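You operate a simulated robot arm through the tools that you are given. There is no shell and no other tool.

The job below is to be done with a simulated robot arm. You get a single attempt, and the scene is never put back.

JOB
The stripper's power is off: crank the orange-band tube bare by hand and crate it.
Fine: the suction valve is open while you crank and shut after; the tube stands in the grey crate. Set down upright: orange-band tube. Where these are worked on the way, their far stop is far enough and under half their travel is too little: suction valve.

The check looks at the end state, three seconds after you hand in, the way a careful person would. Anything else that was tipped, shoved, dropped, spilled or broken makes it a failure.

ROBOT AND FRAMES
A 6-joint arm with a two-finger gripper, fixed in place. Base frame: the origin is at the foot of the arm, x ahead of it, y to its left, z up; the work surface is at about z = 0.78. Units: m, degrees, N and s.
With the tool pointing down near the work surface it reaches from about 0.3 to 0.84 m from the base axis. Its first joint turns from -166.0 to 166.0 degrees. Payload 2.45 kg.
The TCP is the grasp point between the finger pads, 0.02 m short of the fingertips. In the tool frame z runs along the fingers and y along their closing line. Largest opening 0.14 m; the body of the gripper starts 0.168 m behind the TCP.
Orientation is that of the tool frame in the base frame, as a unit quaternion [x, y, z, w]. With the fingers straight down and closing along the base's y, the tool's x points along the base's -x, its y along +y and its z along -z.

CONTROLS
- The arm moves only by the tool servo_tool. Its arguments are lists of equal length, an entry for each row: "travel": the shift along the tool's x, y, z in m, a list of three; "angular": the turn, a rotation vector about the tool's x, y, z in degrees, a list of three; "gripper": the closure, from 0 (fully open) to 1 (shut). In form: {"travel": [[dx, dy, dz], ...], "angular": [[wx, wy, wz], ...], "gripper": [gripper, ...]}. A call has 1 to 20 rows; each row is the pose to reach, as a shift and turn from the pose commanded when the call began, along the tool's axes at that moment. Rows are played at 5 a second. More than 0.05 m and 8.6 degrees between two rows, or a gripper value outside its range, and nothing of the call is played. Where a pose cannot be reached the arm comes as near as it can. A force on the tool above 40 N (or 10 N above the force at the start of the call, whichever is more), or a blocked arm, ends the call early, and 0.2 s more pass. Each finger travels about 0.045 m/s and halts on what it meets, pressing with about 32 N; the grip force reading is that of the motor and also rises with nothing between the fingers. The clock runs only during rows and for 0.2 s after the last one: add rows that repeat a pose to give the fingers time. It gives the time, the measured TCP pose, the force on the tool (base axes), the opening and the grip force at its end, in the units of the frame above (readings bear some noise), with the torque about the TCP (base axes, N m) and any sound that the robot's microphone picked up.
- Cameras (640 x 400 px; columns grow to the right, rows downward): "scene" is fixed at [0.0502, 0.6498, 1.5566]; the picture's right is [-0.76, -0.65, 0.00], its down [-0.20, 0.24, -0.95] and it looks along [0.62, -0.72, -0.31] (base axes); focal length 355 px, centre (320, 200). "wrist" rides on the gripper at [0.078, 0.011, -0.209] in the tool frame; the picture's right is [-0.14, 0.99, 0.00], its down [-0.92, -0.13, -0.37] and it looks along [-0.37, -0.05, 0.93] (tool axes); focal length 280 px, centre (320, 200). There is no depth. A picture from a camera that has moved, and an enlarged one, comes with that camera's place and axes in the base frame and with its lens.
- grab_frame(camera): a new picture of that camera. The clock stands still meanwhile.
- raise_lower(by): slides the trunk up (or, below 0, down) by that many m; the arm rides with it, the base frame stays. It gives what a move gives, with no picture.
- close_up(camera, box): a new picture of the part [left, top, right, bottom] of that camera's present view, enlarged. The clock stands still meanwhile.
- sign_off(): hands the job in; it is judged then, once.

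Nothing tells you positions but the pictures and the camera data. Unless the task says otherwise, let go and move clear before handing in.

The tools are called after ">>>" by a JSON object that holds its "fn" and its "kwargs". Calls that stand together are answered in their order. servo_tool: Moves the arm, as the interface text tells. Its arguments: {"type":"object","properties":{"travel":{"type":"array","items":{"type":"array","items":{"type":"number"}}},"angular":{"type":"array","items":{"type":"array","items":{"type":"number"}}},"gripper":{"type":"array","items":{"type":"number"}}},"required":["travel","angular","gripper"]} The other tools are called the same way: raise_lower (by) slides the trunk up or down; grab_frame (camera) takes a picture; close_up (camera, box) takes an enlarged picture of a part of a camera's view; sign_off () hands the job in.

At the start:

```text
clock: 0.0
position: [0.6173, -0.0109, 1.4068]
ee_rot: [-0.001, 1.0, 0.001, 0.0]
wrist_force: [0.0, -1.4, 0.2]
torque: [0.05, -0.01, -0.01]
gripper_width: 0.1401
grasp_force: 0.2
trunk travel left (down, up): [-0.175, 0.055]
```

scene: 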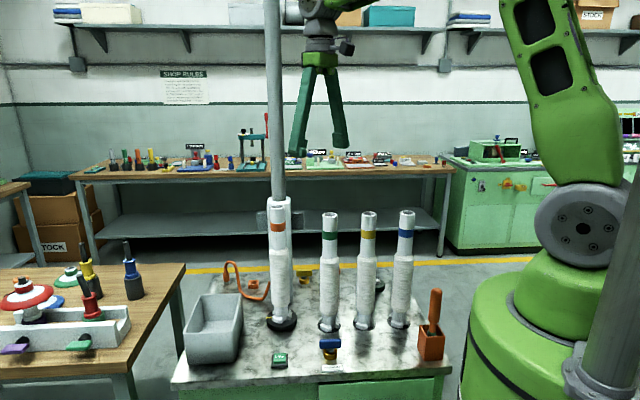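
wrist: 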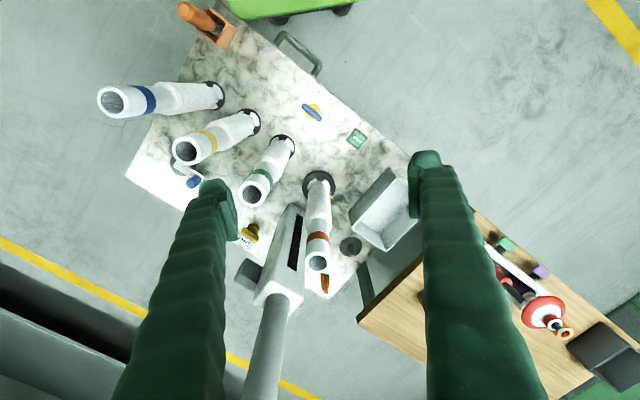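

I see a marble-topped table with four wrapped tubes, a grey crate, a crank (orange-ish), a blue valve and a green button; a stripper column stands behind the orange-band tube. I'll look closer before moving.

>>> {"fn": "close_up", "kwargs": {"camera": "scene", "box": [160, 180, 320, 390]}}

>>> {"fn": "close_up", "kwargs": {"camera": "scene", "box": [300, 190, 460, 390]}}

>>> {"fn": "close_up", "kwargs": {"camera": "wrist", "box": [230, 90, 430, 310]}}

>>> {"fn": "close_up", "kwargs": {"camera": "wrist", "box": [90, 0, 290, 220]}}

```text
1.90 times, centred on (240, 285) of scene
camera zoom: at [0.0502, 0.6498, 1.5566], right [-0.76, -0.65, 0.0], down [-0.2, 0.24, -0.95], along [0.62, -0.72, -0.31], focal length 676 px, centre (472, 38)
```

zoom: 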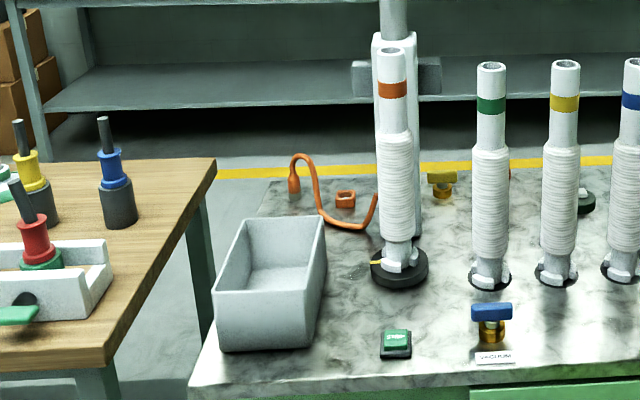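

```text
2.00 times, centred on (380, 290) of scene
camera zoom: at [0.0502, 0.6498, 1.5566], right [-0.76, -0.65, 0.0], down [-0.2, 0.24, -0.95], along [0.62, -0.72, -0.31], focal length 710 px, centre (200, 20)
```

zoom: 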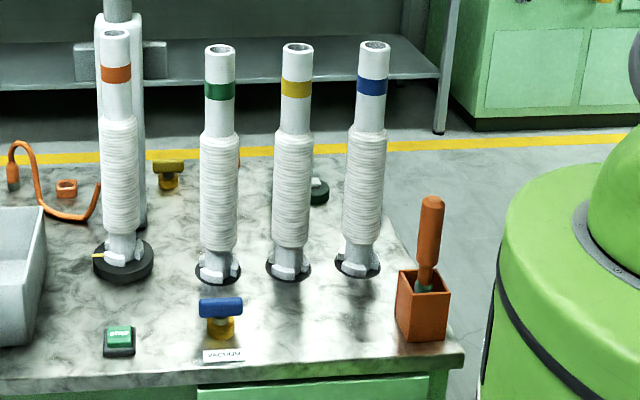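

```text
1.82 times, centred on (330, 200) of wrist
camera zoom: at [0.539, 0.0004, 1.6149], right [0.14, 0.99, 0.0], down [0.92, -0.13, 0.37], along [0.37, -0.05, -0.93], focal length 510 px, centre (302, 200)
```

zoom: 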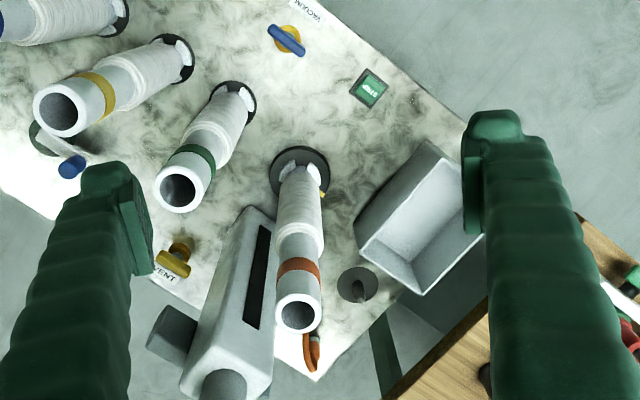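

```text
1.82 times, centred on (190, 110) of wrist
camera zoom: at [0.539, 0.0004, 1.6149], right [0.14, 0.99, 0.0], down [0.92, -0.13, 0.37], along [0.37, -0.05, -0.93], focal length 510 px, centre (556, 364)
```

zoom: 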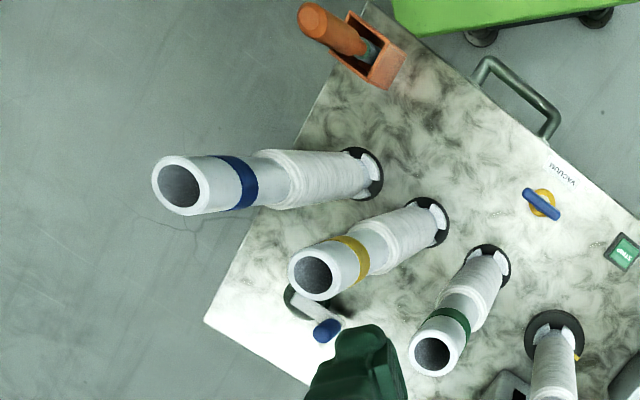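

The four tubes stand on a diagonal row, with the orange-banded one on the machine spindle near (0.81, -0.04). There is a blue VACUUM valve near (0.60, -0.03), a VENT valve behind, and what looks like a crank with a blue knob near (0.69, -0.43). I'll move the wrist camera over for a better look.

>>> {"fn": "servo_tool", "kwargs": {"travel": [[0.015, -0.042, 0], [0.03, -0.085, 0], [0.045, -0.127, 0], [0.06, -0.17, 0], [0.075, -0.212, 0], [0.09, -0.255, 0], [0.105, -0.297, 0], [0.117, -0.339, 0], [0.117, -0.339, 0]], "angular": [[0, 0, 0], [0, 0, 0], [0, 0, 0], [0, 0, 0], [0, 0, 0], [0, 0, 0], [0, 0, 0], [0, 0, 0], [0, 0, 0]], "gripper": [0, 0, 0, 0, 0, 0, 0, 0, 0]}}

>>> {"fn": "grab_frame", "kwargs": {"camera": "wrist"}}

>>> {"fn": "grab_frame", "kwargs": {"camera": "scene"}}

```text
clock: 2.0
position: [0.4991, -0.3495, 1.4075]
ee_rot: [0.0, 1.0, 0.0, 0.0]
wrist_force: [-0.4, -0.3, 0.5]
torque: [-0.01, 0.01, -0.01]
gripper_width: 0.1401
grasp_force: 0.0
trunk travel left (down, up): [-0.175, 0.055]
```

```text
taken
camera wrist: at [0.4202, -0.3394, 1.6163], right [0.14, 0.99, 0.0], down [0.92, -0.13, 0.37], along [0.37, -0.05, -0.93], focal length 280 px, centre (320, 200)
```

wrist: 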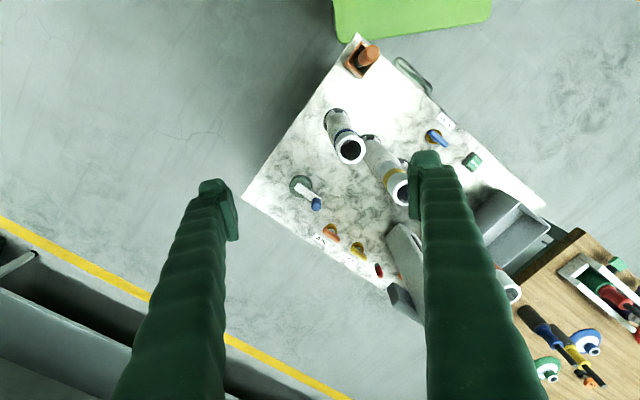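

```text
taken
```

scene: 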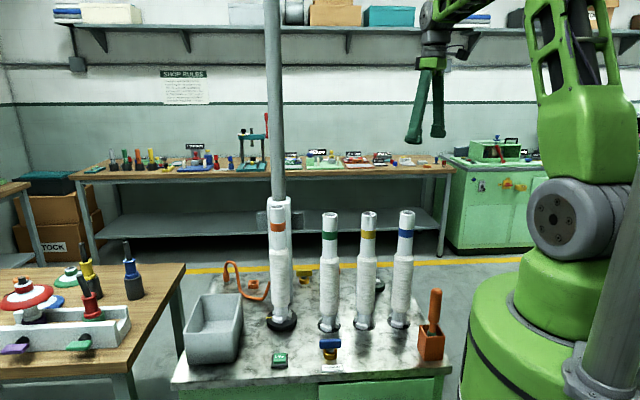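

>>> {"fn": "close_up", "kwargs": {"camera": "wrist", "box": [270, 160, 400, 290]}}

>>> {"fn": "close_up", "kwargs": {"camera": "wrist", "box": [320, 30, 560, 200]}}

```text
3.08 times, centred on (335, 225) of wrist
camera zoom: at [0.4202, -0.3394, 1.6163], right [0.14, 0.99, 0.0], down [0.92, -0.13, 0.37], along [0.37, -0.05, -0.93], focal length 863 px, centre (274, 123)
```

zoom: 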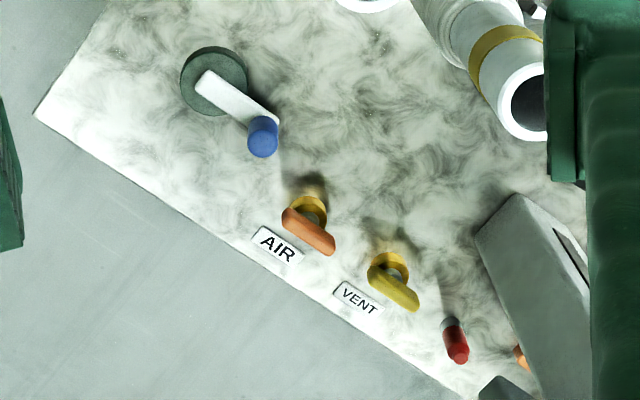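

```text
2.35 times, centred on (440, 115) of wrist
camera zoom: at [0.4202, -0.3394, 1.6163], right [0.14, 0.99, 0.0], down [0.92, -0.13, 0.37], along [0.37, -0.05, -0.93], focal length 660 px, centre (38, 400)
```

zoom: 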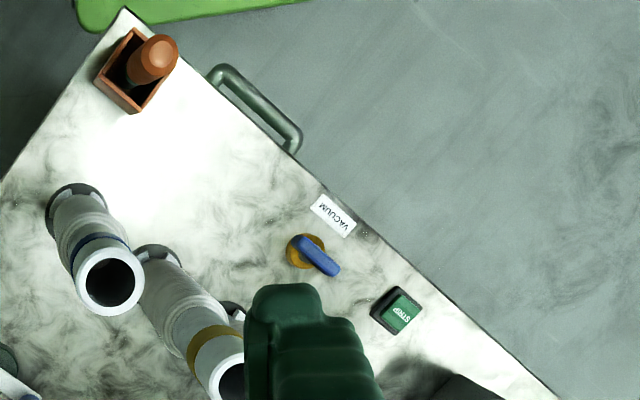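

The crank is the white arm with the blue knob at about (0.69, -0.43). AIR and VENT valves are on the far edge, and the blue VACUUM valve is on the near edge. I'll take a closer look at the vacuum valve from above.

>>> {"fn": "servo_tool", "kwargs": {"travel": [[0, 0.047, 0], [0, 0.094, 0], [0, 0.141, 0], [0, 0.188, 0], [0, 0.235, 0], [0, 0.282, 0], [0, 0.33, 0], [0, 0.33, 0.048], [0, 0.33, 0.096], [0, 0.33, 0.144], [0, 0.33, 0.192], [0, 0.33, 0.24], [0, 0.33, 0.28], [0, 0.33, 0.28]], "angular": [[0, 0, 0], [0, 0, 0], [0, 0, 0], [0, 0, 0], [0, 0, 0], [0, 0, 0], [0, 0, 0], [0, 0, 0], [0, 0, 0], [0, 0, 0], [0, 0, 0], [0, 0, 0], [0, 0, 0], [0, 0, 0]], "gripper": [0, 0, 0, 0, 0, 0, 0, 0, 0, 0, 0, 0, 0, 0]}}

>>> {"fn": "grab_frame", "kwargs": {"camera": "wrist"}}

>>> {"fn": "grab_frame", "kwargs": {"camera": "scene"}}

```text
clock: 5.0
position: [0.5034, -0.0182, 1.126]
ee_rot: [0.0, 1.0, 0.0, 0.0]
wrist_force: [0.0, -0.3, 0.2]
torque: [-0.01, -0.04, 0.03]
gripper_width: 0.1399
grasp_force: 0.1
trunk travel left (down, up): [-0.175, 0.055]
```

```text
taken
camera wrist: at [0.4237, -0.0072, 1.3341], right [0.14, 0.99, 0.0], down [0.92, -0.13, 0.37], along [0.37, -0.05, -0.93], focal length 280 px, centre (320, 200)
```

wrist: 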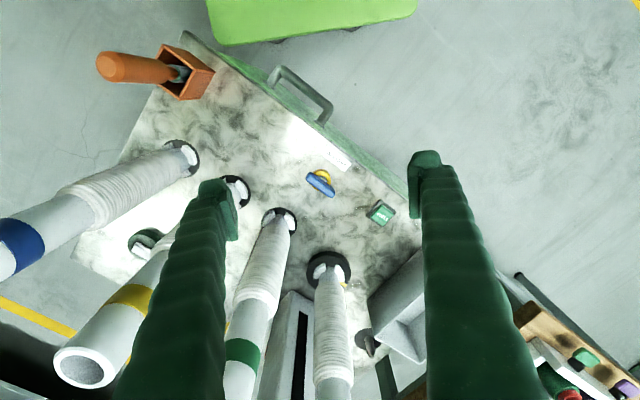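

```text
taken
```

scene: 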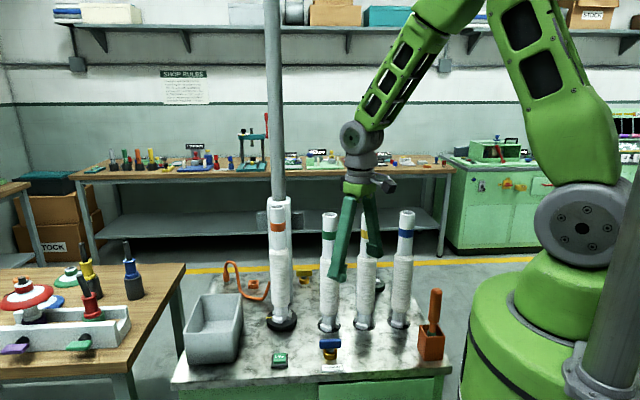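

>>> {"fn": "close_up", "kwargs": {"camera": "wrist", "box": [270, 130, 420, 240]}}

>>> {"fn": "close_up", "kwargs": {"camera": "wrist", "box": [240, 200, 440, 400]}}

>>> {"fn": "close_up", "kwargs": {"camera": "wrist", "box": [80, 20, 260, 140]}}

>>> {"fn": "close_up", "kwargs": {"camera": "scene", "box": [255, 310, 365, 380]}}

```text
3.64 times, centred on (345, 185) of wrist
camera zoom: at [0.4237, -0.0072, 1.3341], right [0.14, 0.99, 0.0], down [0.92, -0.13, 0.37], along [0.37, -0.05, -0.93], focal length 1020 px, centre (229, 254)
```

zoom: 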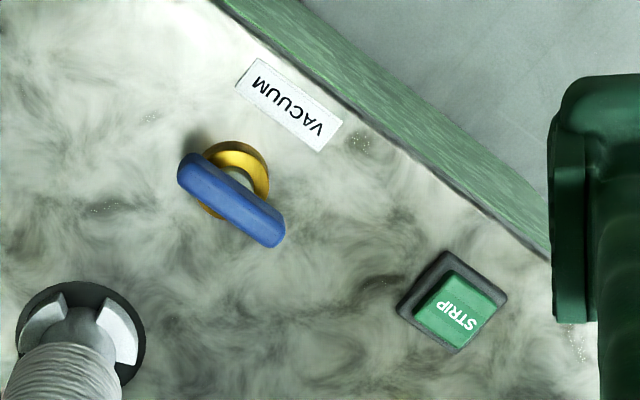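

```text
2.00 times, centred on (340, 300) of wrist
camera zoom: at [0.4237, -0.0072, 1.3341], right [0.14, 0.99, 0.0], down [0.92, -0.13, 0.37], along [0.37, -0.05, -0.93], focal length 561 px, centre (280, 0)
```

zoom: 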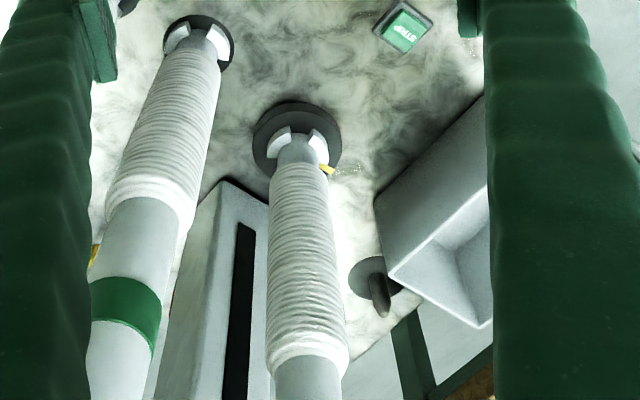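

```text
3.33 times, centred on (170, 80) of wrist
camera zoom: at [0.4237, -0.0072, 1.3341], right [0.14, 0.99, 0.0], down [0.92, -0.13, 0.37], along [0.37, -0.05, -0.93], focal length 935 px, centre (820, 600)
```

zoom: 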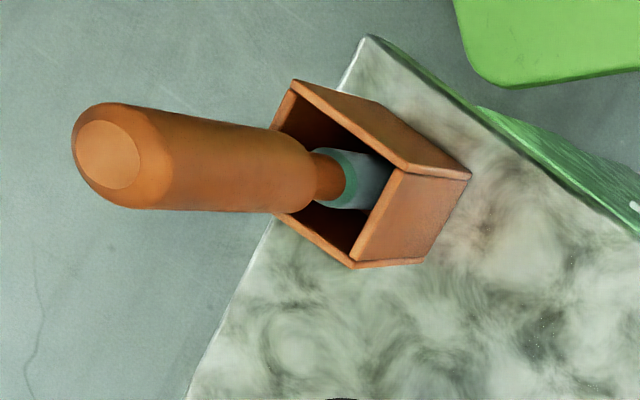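

```text
5.71 times, centred on (310, 345) of scene
camera zoom: at [0.0502, 0.6498, 1.5566], right [-0.76, -0.65, 0.0], down [-0.2, 0.24, -0.95], along [0.62, -0.72, -0.31], focal length 2029 px, centre (377, -629)
```

zoom: 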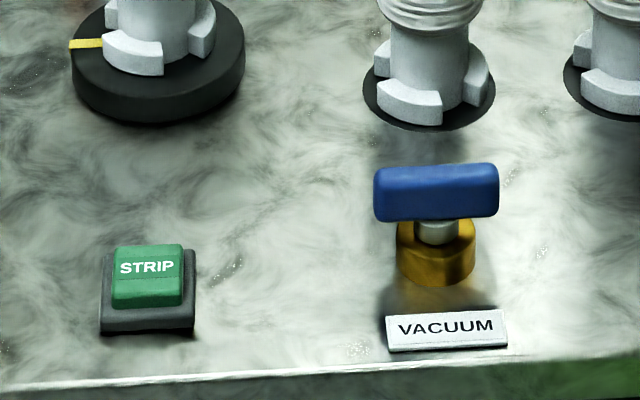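

The valve is a T-handle at about (0.597, -0.030, 0.823), bar parallel to the table edge at 45°. Now I'll go up and over to look at the crank closely.

>>> {"fn": "servo_tool", "kwargs": {"travel": [[0, 0, -0.048], [0, 0, -0.096], [0, 0, -0.144], [0, 0, -0.192], [0, 0, -0.24], [0, 0, -0.28], [0.006, -0.048, -0.28], [0.012, -0.096, -0.28], [0.018, -0.144, -0.28], [0.024, -0.192, -0.28], [0.03, -0.24, -0.28], [0.036, -0.288, -0.28], [0.042, -0.336, -0.28], [0.048, -0.384, -0.28], [0.053, -0.432, -0.28], [0.053, -0.432, -0.235], [0.053, -0.432, -0.19], [0.053, -0.432, -0.145], [0.053, -0.432, -0.1], [0.053, -0.432, -0.06]], "angular": [[0, 0, 0], [0, 0, 0], [0, 0, 0], [0, 0, 0], [0, 0, 0], [0, 0, 0], [0, 0, 0], [0, 0, 0], [0, 0, 0], [0, 0, 0], [0, 0, 0], [0, 0, 0], [0, 0, 0], [0, 0, 0], [0, 0, 0], [0, 0, 0], [0, 0, 0], [0, 0, 0], [0, 0, 0], [0, 0, 0]], "gripper": [0, 0, 0, 0, 0, 0, 0, 0, 0, 0, 0, 0, 0, 0, 0, 0, 0, 0, 0, 0]}}

>>> {"fn": "grab_frame", "kwargs": {"camera": "wrist"}}

>>> {"fn": "grab_frame", "kwargs": {"camera": "scene"}}

```text
clock: 9.2
position: [0.4476, -0.4509, 1.1863]
ee_rot: [-0.001, 1.0, 0.0, -0.001]
wrist_force: [-1.1, 0.5, -0.6]
torque: [0.04, 0.01, 0.03]
gripper_width: 0.14
grasp_force: 0.1
trunk travel left (down, up): [-0.175, 0.055]
```

```text
taken
camera wrist: at [0.3683, -0.4398, 1.3957], right [0.14, 0.99, 0.0], down [0.92, -0.13, 0.37], along [0.37, -0.05, -0.93], focal length 280 px, centre (320, 200)
```

wrist: 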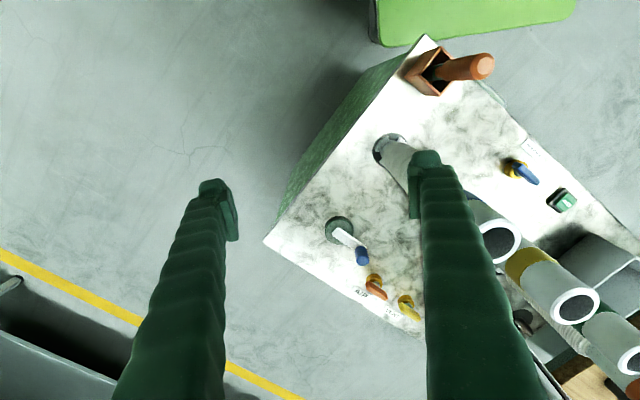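

```text
taken
```

scene: 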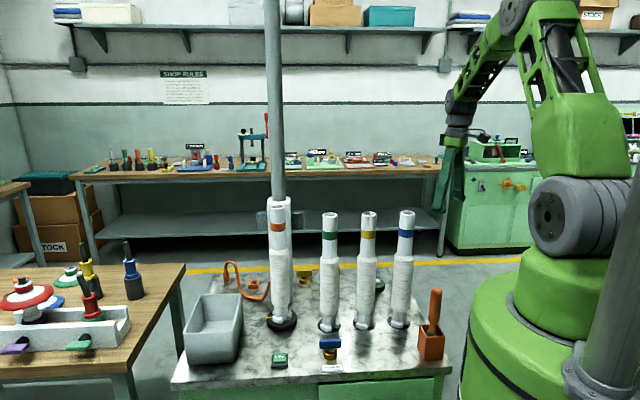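

>>> {"fn": "close_up", "kwargs": {"camera": "wrist", "box": [300, 190, 430, 330]}}

>>> {"fn": "close_up", "kwargs": {"camera": "scene", "box": [340, 250, 420, 310]}}

>>> {"fn": "close_up", "kwargs": {"camera": "scene", "box": [400, 0, 640, 150]}}

```text
2.86 times, centred on (365, 260) of wrist
camera zoom: at [0.3683, -0.4398, 1.3957], right [0.14, 0.99, 0.0], down [0.92, -0.13, 0.37], along [0.37, -0.05, -0.93], focal length 801 px, centre (191, 29)
```

zoom: 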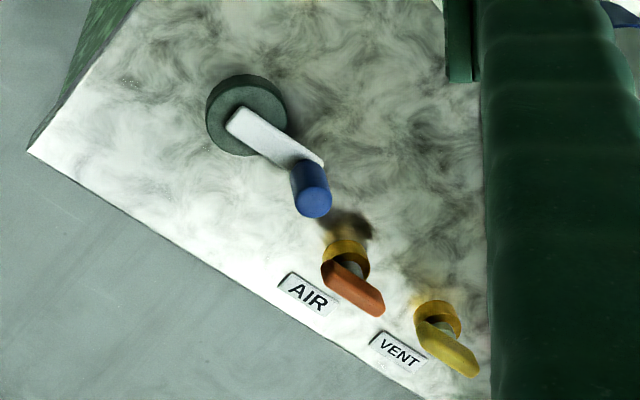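

```text
6.67 times, centred on (380, 280) of scene
camera zoom: at [0.0502, 0.6498, 1.5566], right [-0.76, -0.65, 0.0], down [-0.2, 0.24, -0.95], along [0.62, -0.72, -0.31], focal length 2367 px, centre (-80, -333)
```

zoom: 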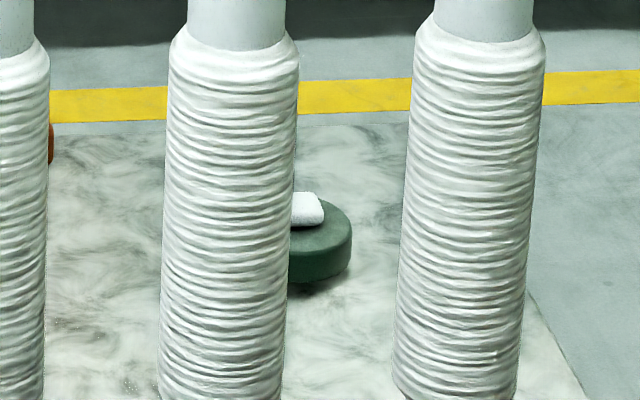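

```text
2.67 times, centred on (520, 75) of scene
camera zoom: at [0.0502, 0.6498, 1.5566], right [-0.76, -0.65, 0.0], down [-0.2, 0.24, -0.95], along [0.62, -0.72, -0.31], focal length 947 px, centre (-213, 533)
```

zoom: 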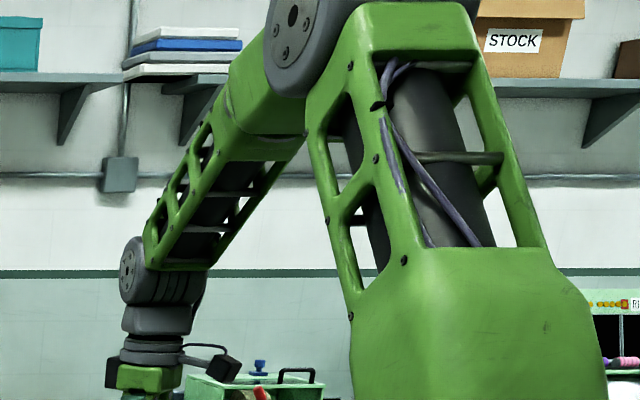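

The crank hub is at about (0.694, -0.437) with arm radius of about 0.065, and the knob is at (0.742, -0.394), top z≈0.86. Suction first: I'll go up and over to the VACUUM valve, turning the tool 45° so that the fingers straddle the handle.

>>> {"fn": "servo_tool", "kwargs": {"travel": [[0, 0, -0.045], [0, 0, -0.09], [0, 0, -0.135], [0, 0, -0.18], [0, 0, -0.214], [-0.015, 0.042, -0.214], [-0.03, 0.084, -0.214], [-0.045, 0.126, -0.214], [-0.06, 0.168, -0.214], [-0.075, 0.21, -0.214], [-0.09, 0.253, -0.214], [-0.105, 0.295, -0.214], [-0.12, 0.337, -0.214], [-0.135, 0.379, -0.214], [-0.149, 0.421, -0.214], [-0.149, 0.421, -0.214]], "angular": [[0, 0, 0], [0, 0, 0], [0, 0, 0], [0, 0, 0], [0, 0, 0], [0, 0, -5], [0, 0, -10], [0, 0, -15], [0, 0, -20], [0, 0, -25], [0, 0, -30], [0, 0, -35], [0, 0, -40], [0, 0, -45], [0, 0, -45], [0, 0, -45]], "gripper": [0, 0, 0, 0, 0, 0.1, 0.2, 0.3, 0.4, 0.5, 0.57, 0.57, 0.57, 0.57, 0.57, 0.57]}}

>>> {"fn": "grab_frame", "kwargs": {"camera": "wrist"}}

>>> {"fn": "grab_frame", "kwargs": {"camera": "scene"}}

```text
clock: 12.6
position: [0.597, -0.0289, 1.3984]
ee_rot: [-0.383, 0.924, 0.0, 0.001]
wrist_force: [0.1, -0.2, 0.1]
torque: [0.02, -0.06, 0.01]
gripper_width: 0.0599
grasp_force: 0.0
trunk travel left (down, up): [-0.175, 0.055]
```

```text
taken
camera wrist: at [0.5331, -0.0766, 1.6071], right [-0.6, 0.8, 0.0], down [0.74, 0.56, 0.37], along [0.29, 0.22, -0.93], focal length 280 px, centre (320, 200)
```

wrist: 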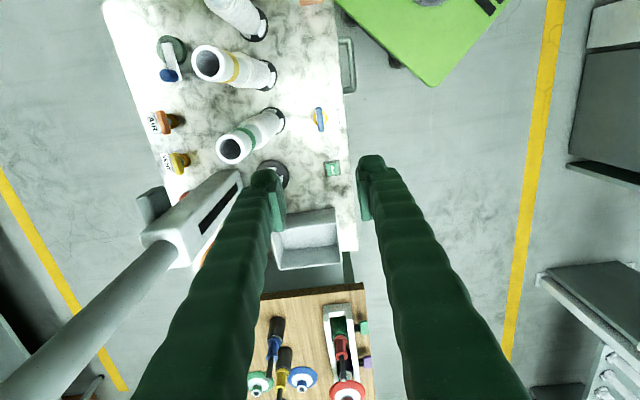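

```text
taken
```

scene: 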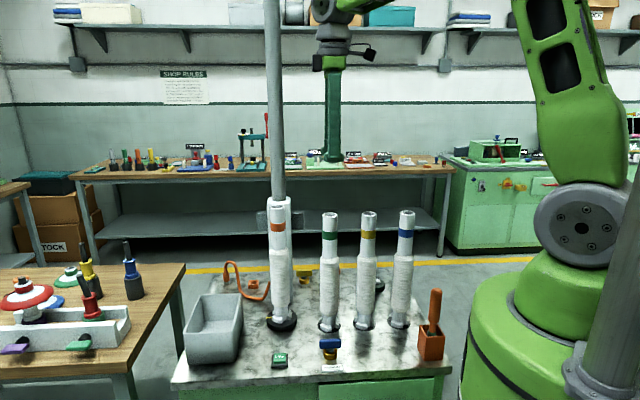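

>>> {"fn": "close_up", "kwargs": {"camera": "wrist", "box": [230, 140, 370, 290]}}

>>> {"fn": "close_up", "kwargs": {"camera": "wrist", "box": [100, 30, 350, 200]}}

```text
2.67 times, centred on (300, 215) of wrist
camera zoom: at [0.5331, -0.0766, 1.6071], right [-0.6, 0.8, 0.0], down [0.74, 0.56, 0.37], along [0.29, 0.22, -0.93], focal length 748 px, centre (373, 160)
```

zoom: 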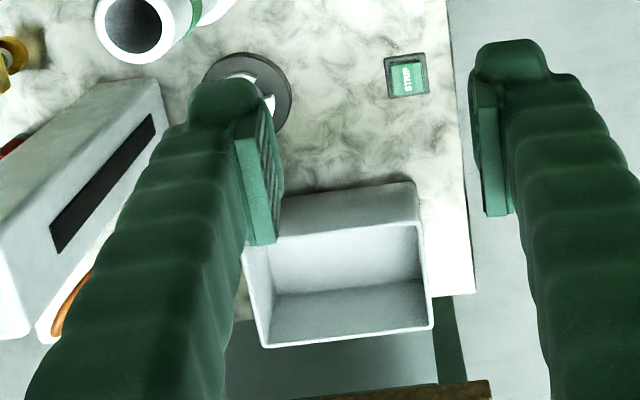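

```text
2.35 times, centred on (225, 115) of wrist
camera zoom: at [0.5331, -0.0766, 1.6071], right [-0.6, 0.8, 0.0], down [0.74, 0.56, 0.37], along [0.29, 0.22, -0.93], focal length 660 px, centre (544, 400)
```

zoom: 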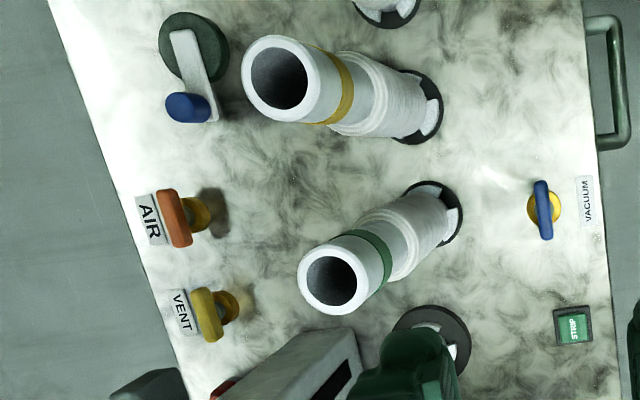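

>>> {"fn": "close_up", "kwargs": {"camera": "scene", "box": [175, 270, 305, 370]}}

```text
4.00 times, centred on (240, 320) of scene
camera zoom: at [0.0502, 0.6498, 1.5566], right [-0.76, -0.65, 0.0], down [-0.2, 0.24, -0.95], along [0.62, -0.72, -0.31], focal length 1420 px, centre (640, -280)
```

zoom: 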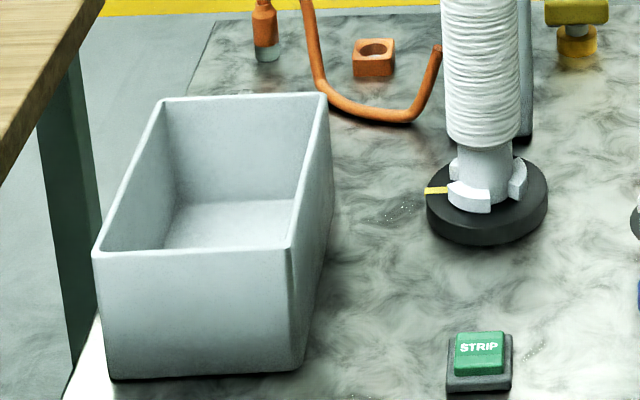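

The layout is clear: valve at (0.596, -0.030), green tube at (0.679, -0.129) with adequate clearance, and the crate's near corner around (0.78, 0.18). I'll descend straight onto the VACUUM handle with fingers straddling it.

>>> {"fn": "servo_tool", "kwargs": {"travel": [[0, 0, 0.048], [0, 0, 0.096], [0, 0, 0.144], [0, 0, 0.192], [0, 0, 0.24], [0, 0, 0.288], [0, 0, 0.336], [0, 0, 0.384], [0, 0, 0.432], [0, 0, 0.47], [0, 0, 0.47]], "angular": [[0, 0, 0], [0, 0, 0], [0, 0, 0], [0, 0, 0], [0, 0, 0], [0, 0, 0], [0, 0, 0], [0, 0, 0], [0, 0, 0], [0, 0, 0], [0, 0, 0]], "gripper": [0.57, 0.57, 0.57, 0.57, 0.57, 0.57, 0.57, 0.57, 0.57, 0.57, 0.57]}}

>>> {"fn": "grab_frame", "kwargs": {"camera": "wrist"}}

>>> {"fn": "grab_frame", "kwargs": {"camera": "scene"}}

```text
clock: 15.0
position: [0.5941, -0.0304, 0.93]
ee_rot: [-0.383, 0.924, 0.0, 0.0]
wrist_force: [-0.2, 0.7, 0.1]
torque: [0.02, -0.01, 0.0]
gripper_width: 0.0603
grasp_force: 0.1
trunk travel left (down, up): [-0.175, 0.055]
```

```text
taken
camera wrist: at [0.5314, -0.0783, 1.1388], right [-0.6, 0.8, 0.0], down [0.74, 0.56, 0.37], along [0.29, 0.22, -0.93], focal length 280 px, centre (320, 200)
```

wrist: 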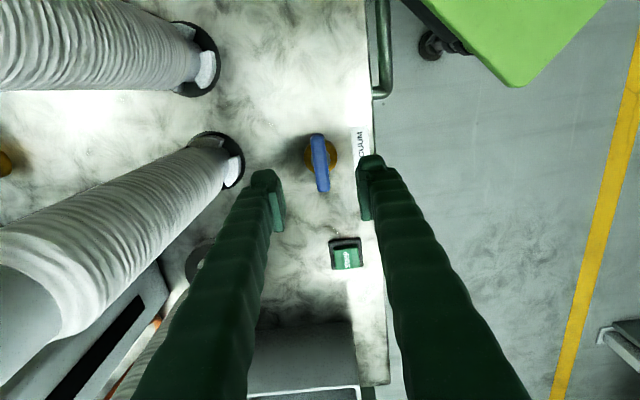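

```text
taken
```

scene: 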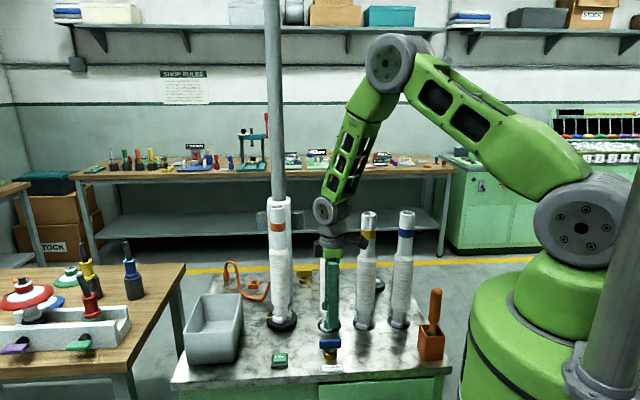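

The handle sits between the fingers. I'll lower the last 10 cm with a small correction, then close on it.

>>> {"fn": "servo_tool", "kwargs": {"travel": [[-0.001, -0.002, 0.03], [-0.002, -0.003, 0.06], [-0.002, -0.003, 0.085], [-0.002, -0.003, 0.1], [-0.002, -0.003, 0.1]], "angular": [[0, 0, 0], [0, 0, 0], [0, 0, 0], [0, 0, 0], [0, 0, 0]], "gripper": [0.57, 0.57, 0.57, 0.57, 0.57]}}

>>> {"fn": "grab_frame", "kwargs": {"camera": "wrist"}}

>>> {"fn": "close_up", "kwargs": {"camera": "scene", "box": [260, 180, 420, 380]}}

```text
clock: 16.2
position: [0.5996, -0.0312, 0.8307]
ee_rot: [-0.383, 0.924, 0.0, 0.0]
wrist_force: [0.0, -0.4, -0.2]
torque: [-0.02, 0.0, -0.01]
gripper_width: 0.0604
grasp_force: 0.1
trunk travel left (down, up): [-0.175, 0.055]
```

```text
taken
camera wrist: at [0.536, -0.0782, 1.0386], right [-0.6, 0.8, 0.0], down [0.74, 0.56, 0.37], along [0.29, 0.22, -0.93], focal length 280 px, centre (320, 200)
```

wrist: 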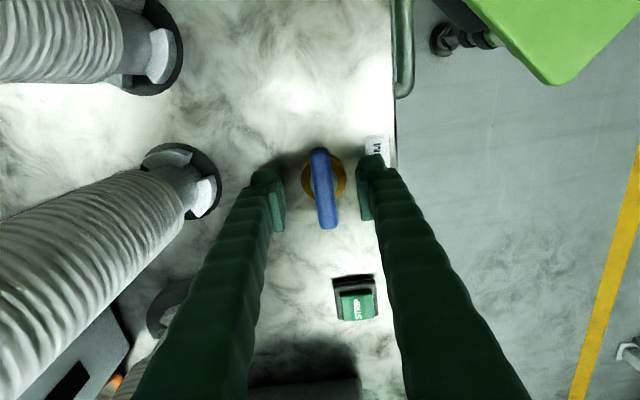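

```text
2.00 times, centred on (340, 280) of scene
camera zoom: at [0.0502, 0.6498, 1.5566], right [-0.76, -0.65, 0.0], down [-0.2, 0.24, -0.95], along [0.62, -0.72, -0.31], focal length 710 px, centre (280, 40)
```

zoom: 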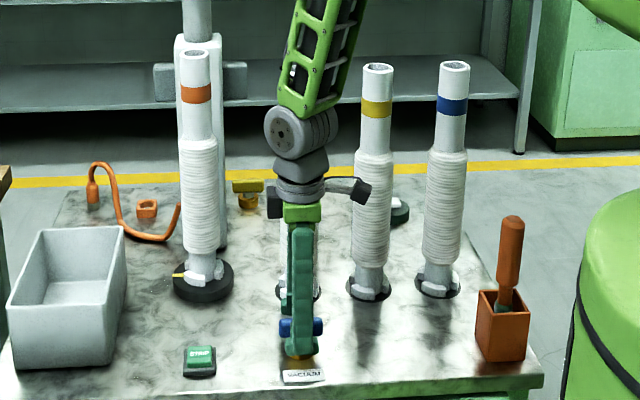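

Fingers bracket the handle. Closing on it now.

>>> {"fn": "servo_tool", "kwargs": {"travel": [[0, 0, 0], [0, 0, 0], [0, 0, 0], [0, 0, 0], [0, 0, 0]], "angular": [[0, 0, 0], [0, 0, 0], [0, 0, 0], [0, 0, 0], [0, 0, 0]], "gripper": [0.8, 1, 1, 1, 1]}}

>>> {"fn": "grab_frame", "kwargs": {"camera": "wrist"}}

```text
clock: 17.4
position: [0.5965, -0.0297, 0.8298]
ee_rot: [-0.382, 0.924, 0.0, -0.001]
wrist_force: [-14.1, 27.3, -2.6]
torque: [0.37, 0.06, -0.02]
gripper_width: 0.015
grasp_force: 41.1
trunk travel left (down, up): [-0.175, 0.055]
```

```text
taken
camera wrist: at [0.534, -0.0759, 1.0386], right [-0.6, 0.8, 0.0], down [0.74, 0.56, 0.36], along [0.29, 0.22, -0.93], focal length 280 px, centre (320, 200)
```

wrist: 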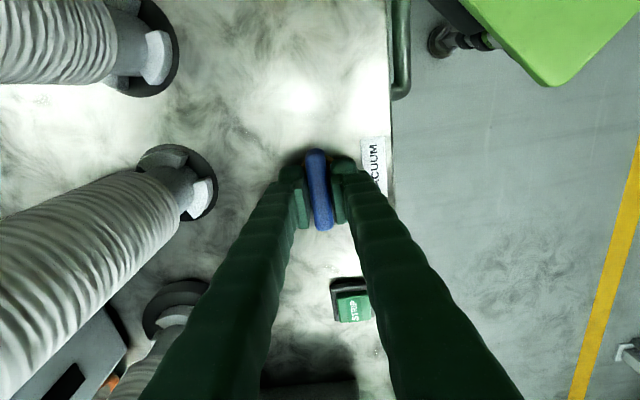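

The handle is gripped (15 mm), but a sideways force of ~30 N shows I'm slightly off-centre. I'll relax the commanded position a few mm toward it.

>>> {"fn": "servo_tool", "kwargs": {"travel": [[-0.0005, 0.0015, 0], [-0.001, 0.003, 0], [-0.001, 0.003, 0]], "angular": [[0, 0, 0], [0, 0, 0], [0, 0, 0]], "gripper": [1, 1, 1]}}

```text
clock: 18.2
position: [0.5966, -0.0285, 0.83]
ee_rot: [-0.382, 0.924, 0.0, -0.001]
wrist_force: [-17.4, 7.3, -11.2]
torque: [-0.01, 0.25, 0.03]
gripper_width: 0.0147
grasp_force: 41.2
trunk travel left (down, up): [-0.175, 0.055]
```

>>> {"fn": "servo_tool", "kwargs": {"travel": [[0.0005, 0.002, 0.001], [0.0005, 0.002, 0.001], [0.0005, 0.002, 0.001], [0.0005, 0.002, 0.001], [0.0005, 0.002, 0.001]], "angular": [[0, 0, 0], [0, 0, 4], [0, 0, 8], [0, 0, 12], [0, 0, 12]], "gripper": [1, 1, 1, 1, 1]}}

>>> {"fn": "grab_frame", "kwargs": {"camera": "wrist"}}

```text
clock: 19.4
position: [0.5969, -0.0274, 0.8284]
ee_rot: [-0.283, 0.959, -0.001, 0.001]
wrist_force: [-7.3, 2.4, -5.1]
torque: [0.06, 0.1, 1.46]
gripper_width: 0.0202
grasp_force: 45.0
trunk travel left (down, up): [-0.175, 0.055]
```

```text
taken
camera wrist: at [0.5252, -0.0606, 1.0385], right [-0.42, 0.91, 0.0], down [0.84, 0.39, 0.37], along [0.34, 0.16, -0.93], focal length 280 px, centre (320, 200)
```

wrist: 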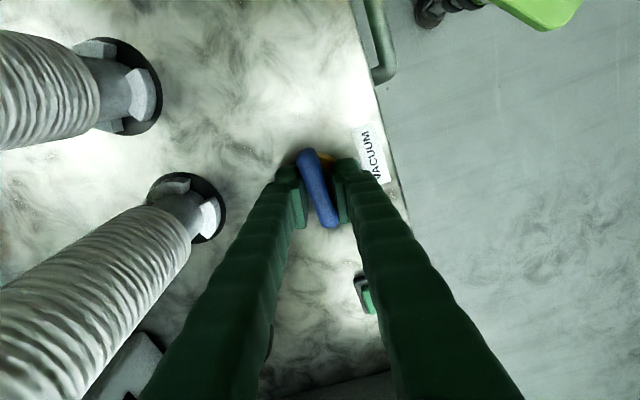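

The handle would not turn clockwise (it slipped in the grip at 1.5 N·m), so this is the closed stop and it opens counter-clockwise. To keep the wrist camera clear of the green tube, I'll rotate back, let go, lift, and flip the tool by 180° before regripping.

>>> {"fn": "servo_tool", "kwargs": {"travel": [[0, 0, 0], [0, 0, 0], [0, 0, 0], [0, 0, 0], [0, 0, 0], [0, 0, 0], [0, 0, -0.04], [0, 0, -0.08], [0, 0, -0.12], [0, 0, -0.12]], "angular": [[0, 0, -5], [0, 0, -10], [0, 0, -12], [0, 0, -12], [0, 0, -12], [0, 0, -12], [0, 0, -12], [0, 0, -12], [0, 0, -12], [0, 0, -12]], "gripper": [1, 1, 1, 0.7, 0.57, 0.57, 0.57, 0.57, 0.57, 0.57]}}

```text
clock: 21.6
position: [0.5992, -0.0257, 0.951]
ee_rot: [-0.382, 0.924, 0.0, 0.001]
wrist_force: [-0.2, -0.9, 0.1]
torque: [0.04, -0.01, -0.01]
gripper_width: 0.06
grasp_force: 0.1
trunk travel left (down, up): [-0.175, 0.055]
```

>>> {"fn": "servo_tool", "kwargs": {"travel": [[0, 0, 0], [0, 0, 0], [0, 0, 0], [0, 0, 0], [0, 0, 0], [0, 0, 0], [0, 0, 0], [0, 0, 0], [0, 0, 0], [0, 0, 0], [0, 0, 0], [0, 0, 0]], "angular": [[0, 0, 8], [0, 0, 16], [0, 0, 24], [0, 0, 32], [0, 0, 40], [0, 0, 48], [0, 0, 56], [0, 0, 64], [0, 0, 72], [0, 0, 80], [0, 0, 88], [0, 0, 90]], "gripper": [0.57, 0.57, 0.57, 0.57, 0.57, 0.57, 0.57, 0.57, 0.57, 0.57, 0.57, 0.57]}}

>>> {"fn": "servo_tool", "kwargs": {"travel": [[0, 0, 0], [0, 0, 0], [0, 0, 0], [0, 0, 0], [0, 0, 0], [0, 0, 0], [0, 0, 0], [0, 0, 0], [0, 0, 0], [0, 0, 0], [0, 0, 0], [0, 0, 0]], "angular": [[0, 0, 8], [0, 0, 16], [0, 0, 24], [0, 0, 32], [0, 0, 40], [0, 0, 48], [0, 0, 56], [0, 0, 64], [0, 0, 72], [0, 0, 80], [0, 0, 88], [0, 0, 90]], "gripper": [0.57, 0.57, 0.57, 0.57, 0.57, 0.57, 0.57, 0.57, 0.57, 0.57, 0.57, 0.57]}}

>>> {"fn": "grab_frame", "kwargs": {"camera": "wrist"}}

>>> {"fn": "close_up", "kwargs": {"camera": "scene", "box": [260, 180, 420, 380]}}

```text
clock: 24.2
position: [0.5981, -0.0268, 0.9482]
ee_rot: [0.384, 0.923, -0.001, 0.0]
wrist_force: [0.0, 0.4, -0.9]
torque: [0.01, -0.02, -0.02]
gripper_width: 0.0603
grasp_force: 0.1
trunk travel left (down, up): [-0.175, 0.055]
```

```text
clock: 26.8
position: [0.5974, -0.0274, 0.9484]
ee_rot: [0.924, 0.382, -0.001, 0.0]
wrist_force: [0.7, 0.2, 0.5]
torque: [0.0, 0.02, -0.02]
gripper_width: 0.0601
grasp_force: 0.1
trunk travel left (down, up): [-0.175, 0.055]
```

```text
taken
camera wrist: at [0.6597, 0.0197, 1.1576], right [0.6, -0.8, 0.0], down [-0.74, -0.56, 0.37], along [-0.29, -0.22, -0.93], focal length 280 px, centre (320, 200)
```

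wrist: 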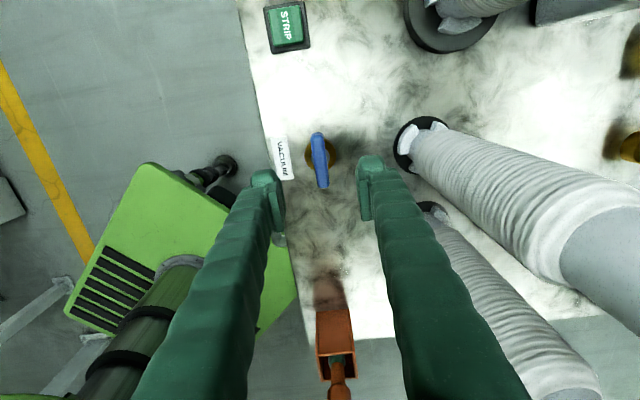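

```text
2.00 times, centred on (340, 280) of scene
camera zoom: at [0.0502, 0.6498, 1.5566], right [-0.76, -0.65, 0.0], down [-0.2, 0.24, -0.95], along [0.62, -0.72, -0.31], focal length 710 px, centre (280, 40)
```

zoom: 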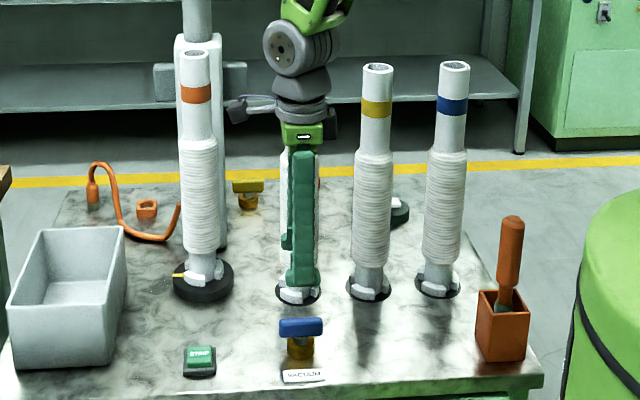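

Flip done and nothing was touched. Descending again onto the handle and gripping.

>>> {"fn": "servo_tool", "kwargs": {"travel": [[0, -0.001, 0.04], [0, -0.001, 0.08], [0, -0.001, 0.118], [0, -0.001, 0.118], [0, -0.001, 0.118], [0, -0.001, 0.118], [0, -0.001, 0.118], [0, -0.001, 0.118]], "angular": [[0, 0, 0], [0, 0, 0], [0, 0, 0], [0, 0, 0], [0, 0, 0], [0, 0, 0], [0, 0, 0], [0, 0, 0]], "gripper": [0.57, 0.57, 0.57, 0.57, 0.8, 1, 1, 1]}}

```text
clock: 28.6
position: [0.5974, -0.0295, 0.8308]
ee_rot: [0.924, 0.383, 0.001, 0.0]
wrist_force: [2.2, -4.6, 0.5]
torque: [-0.02, 0.0, 0.04]
gripper_width: 0.0152
grasp_force: 32.1
trunk travel left (down, up): [-0.175, 0.055]
```

>>> {"fn": "servo_tool", "kwargs": {"travel": [[0, 0, 0], [0, 0, 0], [0, 0, 0], [0, 0, 0]], "angular": [[0, 0, -5], [0, 0, -10], [0, 0, -15], [0, 0, -15]], "gripper": [1, 1, 1, 1]}}

>>> {"fn": "grab_frame", "kwargs": {"camera": "wrist"}}

```text
clock: 29.6
position: [0.5955, -0.029, 0.8313]
ee_rot: [0.866, 0.5, -0.001, -0.001]
wrist_force: [-0.3, -14.3, 0.6]
torque: [-0.34, 0.08, 0.03]
gripper_width: 0.0153
grasp_force: 41.0
trunk travel left (down, up): [-0.175, 0.055]
```

```text
taken
camera wrist: at [0.6443, 0.0342, 1.0403], right [0.79, -0.61, 0.0], down [-0.57, -0.73, 0.37], along [-0.23, -0.29, -0.93], focal length 280 px, centre (320, 200)
```

wrist: 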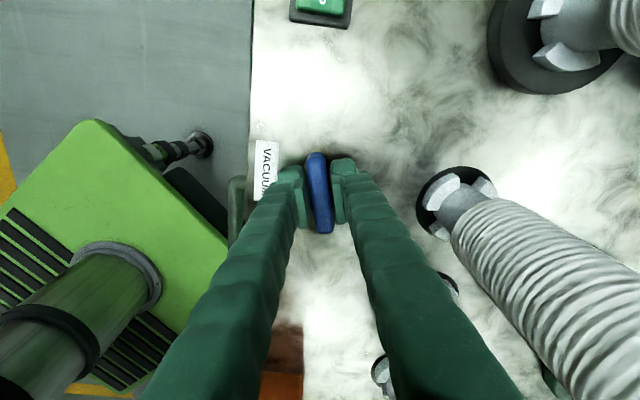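

The handle turns freely counter-clockwise. Continuing toward the open stop.

>>> {"fn": "servo_tool", "kwargs": {"travel": [[0, 0, 0], [0, 0, 0], [0, 0, 0], [0, 0, 0], [0, 0, 0], [0, 0, 0], [0, 0, 0]], "angular": [[0, 0, -6], [0, 0, -12], [0, 0, -18], [0, 0, -24], [0, 0, -30], [0, 0, -35], [0, 0, -35]], "gripper": [1, 1, 1, 1, 1, 1, 1]}}

```text
clock: 31.2
position: [0.5951, -0.0292, 0.8306]
ee_rot: [0.675, 0.738, 0.0, -0.001]
wrist_force: [-11.1, -21.2, 19.9]
torque: [-0.1, 0.14, -0.04]
gripper_width: 0.0149
grasp_force: 41.4
trunk travel left (down, up): [-0.175, 0.055]
```

>>> {"fn": "servo_tool", "kwargs": {"travel": [[-0.0015, -0.001, -0.001], [-0.0028, -0.0018, -0.002], [-0.0028, -0.0018, -0.002], [-0.0028, -0.0018, -0.002], [-0.0028, -0.0018, -0.002], [-0.0028, -0.0018, -0.002], [-0.0028, -0.0018, -0.002], [-0.0028, -0.0018, -0.002]], "angular": [[0, 0, 0], [0, 0, -6], [0, 0, -12], [0, 0, -18], [0, 0, -24], [0, 0, -30], [0, 0, -34], [0, 0, -34]], "gripper": [1, 1, 1, 1, 1, 1, 1, 1]}}

>>> {"fn": "grab_frame", "kwargs": {"camera": "wrist"}}

```text
clock: 33.0
position: [0.594, -0.0288, 0.8314]
ee_rot: [0.43, 0.903, -0.001, -0.001]
wrist_force: [-5.6, 21.4, -24.4]
torque: [0.27, 0.1, 0.06]
gripper_width: 0.0151
grasp_force: 40.9
trunk travel left (down, up): [-0.175, 0.055]
```

```text
taken
camera wrist: at [0.5535, 0.0396, 1.0405], right [0.86, 0.52, 0.0], down [0.48, -0.8, 0.37], along [0.19, -0.32, -0.93], focal length 280 px, centre (320, 200)
```

wrist: 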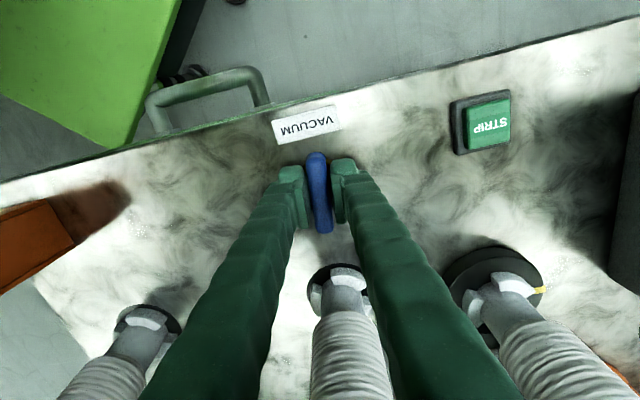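

>>> {"fn": "servo_tool", "kwargs": {"travel": [[0.0013, 0.0008, 0.001], [0.0026, 0.0015, 0.002], [0.0026, 0.0015, 0.002], [0.0026, 0.0015, 0.002], [0.0026, 0.0015, 0.002], [0.0026, 0.0015, 0.002]], "angular": [[0, 0, 0], [0, 0, 0], [0, 0, -4], [0, 0, -8], [0, 0, -12], [0, 0, -12]], "gripper": [1, 1, 1, 1, 1, 1]}}

>>> {"fn": "grab_frame", "kwargs": {"camera": "wrist"}}

```text
clock: 34.4
position: [0.5932, -0.0284, 0.8316]
ee_rot: [0.333, 0.943, 0.001, 0.001]
wrist_force: [-14.0, -12.8, 13.6]
torque: [0.1, 0.35, -1.14]
gripper_width: 0.0171
grasp_force: 43.5
trunk travel left (down, up): [-0.175, 0.055]
```

```text
taken
camera wrist: at [0.5387, 0.0298, 1.0405], right [0.73, 0.68, 0.0], down [0.63, -0.68, 0.37], along [0.25, -0.27, -0.93], focal length 280 px, centre (320, 200)
```

wrist: 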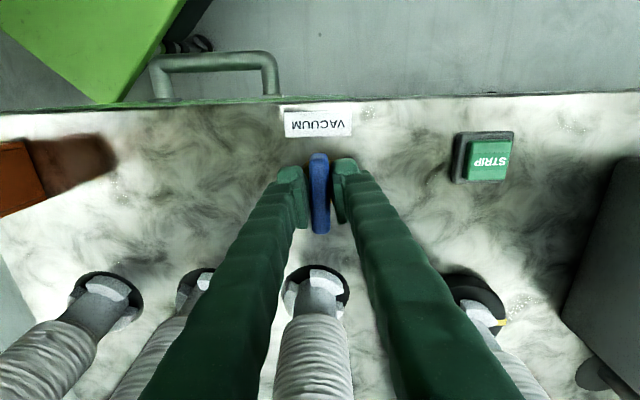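

The valve has reached its open stop (90°, torque rising). I'll back off the pressure, let go, and rise clear.

>>> {"fn": "servo_tool", "kwargs": {"travel": [[0, 0, 0], [0, 0, 0], [0, 0, 0], [0, 0, 0], [0, 0, 0], [0, 0, -0.045], [0, 0, -0.09], [0, 0, -0.135], [0, 0, -0.18], [0, 0, -0.225], [0, 0, -0.27], [0, 0, -0.315], [0, 0, -0.36], [0, 0, -0.405], [0, 0, -0.45], [0, 0, -0.495], [0, 0, -0.54], [0, 0, -0.57], [0, 0, -0.57]], "angular": [[0, 0, 4], [0, 0, 6], [0, 0, 6], [0, 0, 6], [0, 0, 6], [0, 0, 6], [0, 0, 6], [0, 0, 6], [0, 0, 6], [0, 0, 6], [0, 0, 6], [0, 0, 6], [0, 0, 6], [0, 0, 6], [0, 0, 6], [0, 0, 6], [0, 0, 6], [0, 0, 6], [0, 0, 6]], "gripper": [1, 1, 0.8, 0.6, 0.57, 0.57, 0.57, 0.57, 0.57, 0.57, 0.57, 0.57, 0.57, 0.57, 0.57, 0.57, 0.57, 0.57, 0.57]}}

>>> {"fn": "grab_frame", "kwargs": {"camera": "wrist"}}

>>> {"fn": "close_up", "kwargs": {"camera": "scene", "box": [180, 180, 460, 380]}}

```text
clock: 38.4
position: [0.5952, -0.0276, 1.4022]
ee_rot: [0.382, 0.924, 0.0, 0.0]
wrist_force: [0.2, 0.4, -0.6]
torque: [0.01, 0.02, 0.0]
gripper_width: 0.0603
grasp_force: 0.0
trunk travel left (down, up): [-0.175, 0.055]
```

```text
taken
camera wrist: at [0.5471, 0.0355, 1.6109], right [0.8, 0.6, 0.0], down [0.56, -0.74, 0.37], along [0.22, -0.29, -0.93], focal length 280 px, centre (320, 200)
```

wrist: 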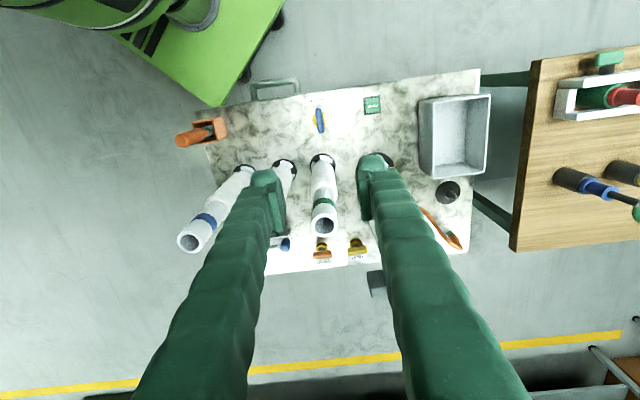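

```text
2.00 times, centred on (320, 280) of scene
camera zoom: at [0.0502, 0.6498, 1.5566], right [-0.76, -0.65, 0.0], down [-0.2, 0.24, -0.95], along [0.62, -0.72, -0.31], focal length 710 px, centre (320, 40)
```

zoom: 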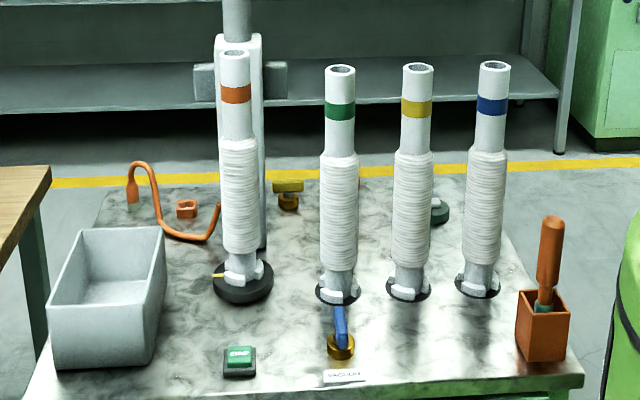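

VACUUM handle now sits perpendicular to the edge (open). Next I'll move above the crank, turning the tool to yaw 20°.

>>> {"fn": "servo_tool", "kwargs": {"travel": [[-0.034, -0.0275, 0], [-0.068, -0.055, 0], [-0.101, -0.0825, 0], [-0.135, -0.11, 0], [-0.169, -0.1375, 0], [-0.203, -0.165, 0], [-0.236, -0.1925, 0], [-0.27, -0.22, 0], [-0.304, -0.2475, 0], [-0.304, -0.2475, 0]], "angular": [[0, 0, -7.2], [0, 0, -14.4], [0, 0, -21.6], [0, 0, -28.8], [0, 0, -36], [0, 0, -43.2], [0, 0, -50.4], [0, 0, -57.6], [0, 0, -65], [0, 0, -65]], "gripper": [0.57, 0.57, 0.57, 0.57, 0.57, 0.57, 0.57, 0.57, 0.57, 0.57]}}

>>> {"fn": "servo_tool", "kwargs": {"travel": [[0, 0, 0.03], [0, 0, 0.06], [0, 0, 0.1], [0, 0, 0.1], [0, 0, 0.1]], "angular": [[0, -7, 0], [0, -14, 0], [0, -20, 0], [0, -25, 0], [0, -25, 0]], "gripper": [0.57, 0.57, 0.57, 0.57, 0.57]}}

>>> {"fn": "grab_frame", "kwargs": {"camera": "wrist"}}

>>> {"fn": "grab_frame", "kwargs": {"camera": "scene"}}

```text
clock: 40.6
position: [0.6304, -0.4168, 1.4012]
ee_rot: [-0.174, 0.985, -0.001, 0.0]
wrist_force: [-0.3, 0.1, 0.8]
torque: [-0.01, -0.05, 0.01]
gripper_width: 0.0602
grasp_force: 0.0
trunk travel left (down, up): [-0.175, 0.055]
```

```text
clock: 41.8
position: [0.6355, -0.4176, 1.3003]
ee_rot: [-0.17, 0.961, 0.038, 0.214]
wrist_force: [0.3, -0.2, 0.2]
torque: [-0.01, -0.02, 0.0]
gripper_width: 0.0602
grasp_force: 0.1
trunk travel left (down, up): [-0.175, 0.055]
```

```text
taken
camera wrist: at [0.4812, -0.4614, 1.456], right [-0.22, 0.97, 0.06], down [0.68, 0.11, 0.72], along [0.7, 0.2, -0.69], focal length 280 px, centre (320, 200)
```

wrist: 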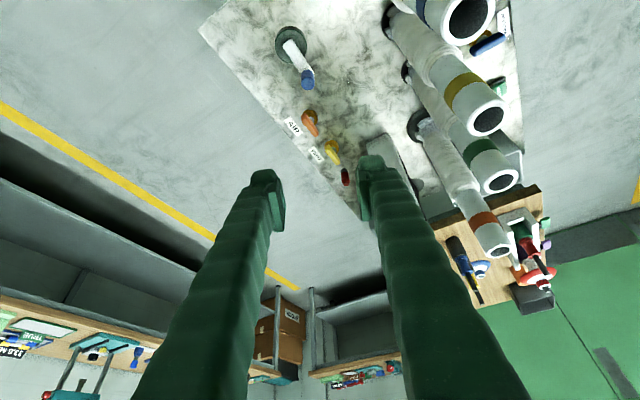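

```text
taken
```

scene: 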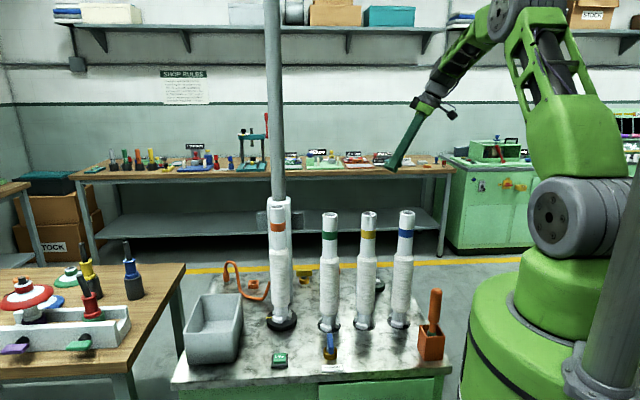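

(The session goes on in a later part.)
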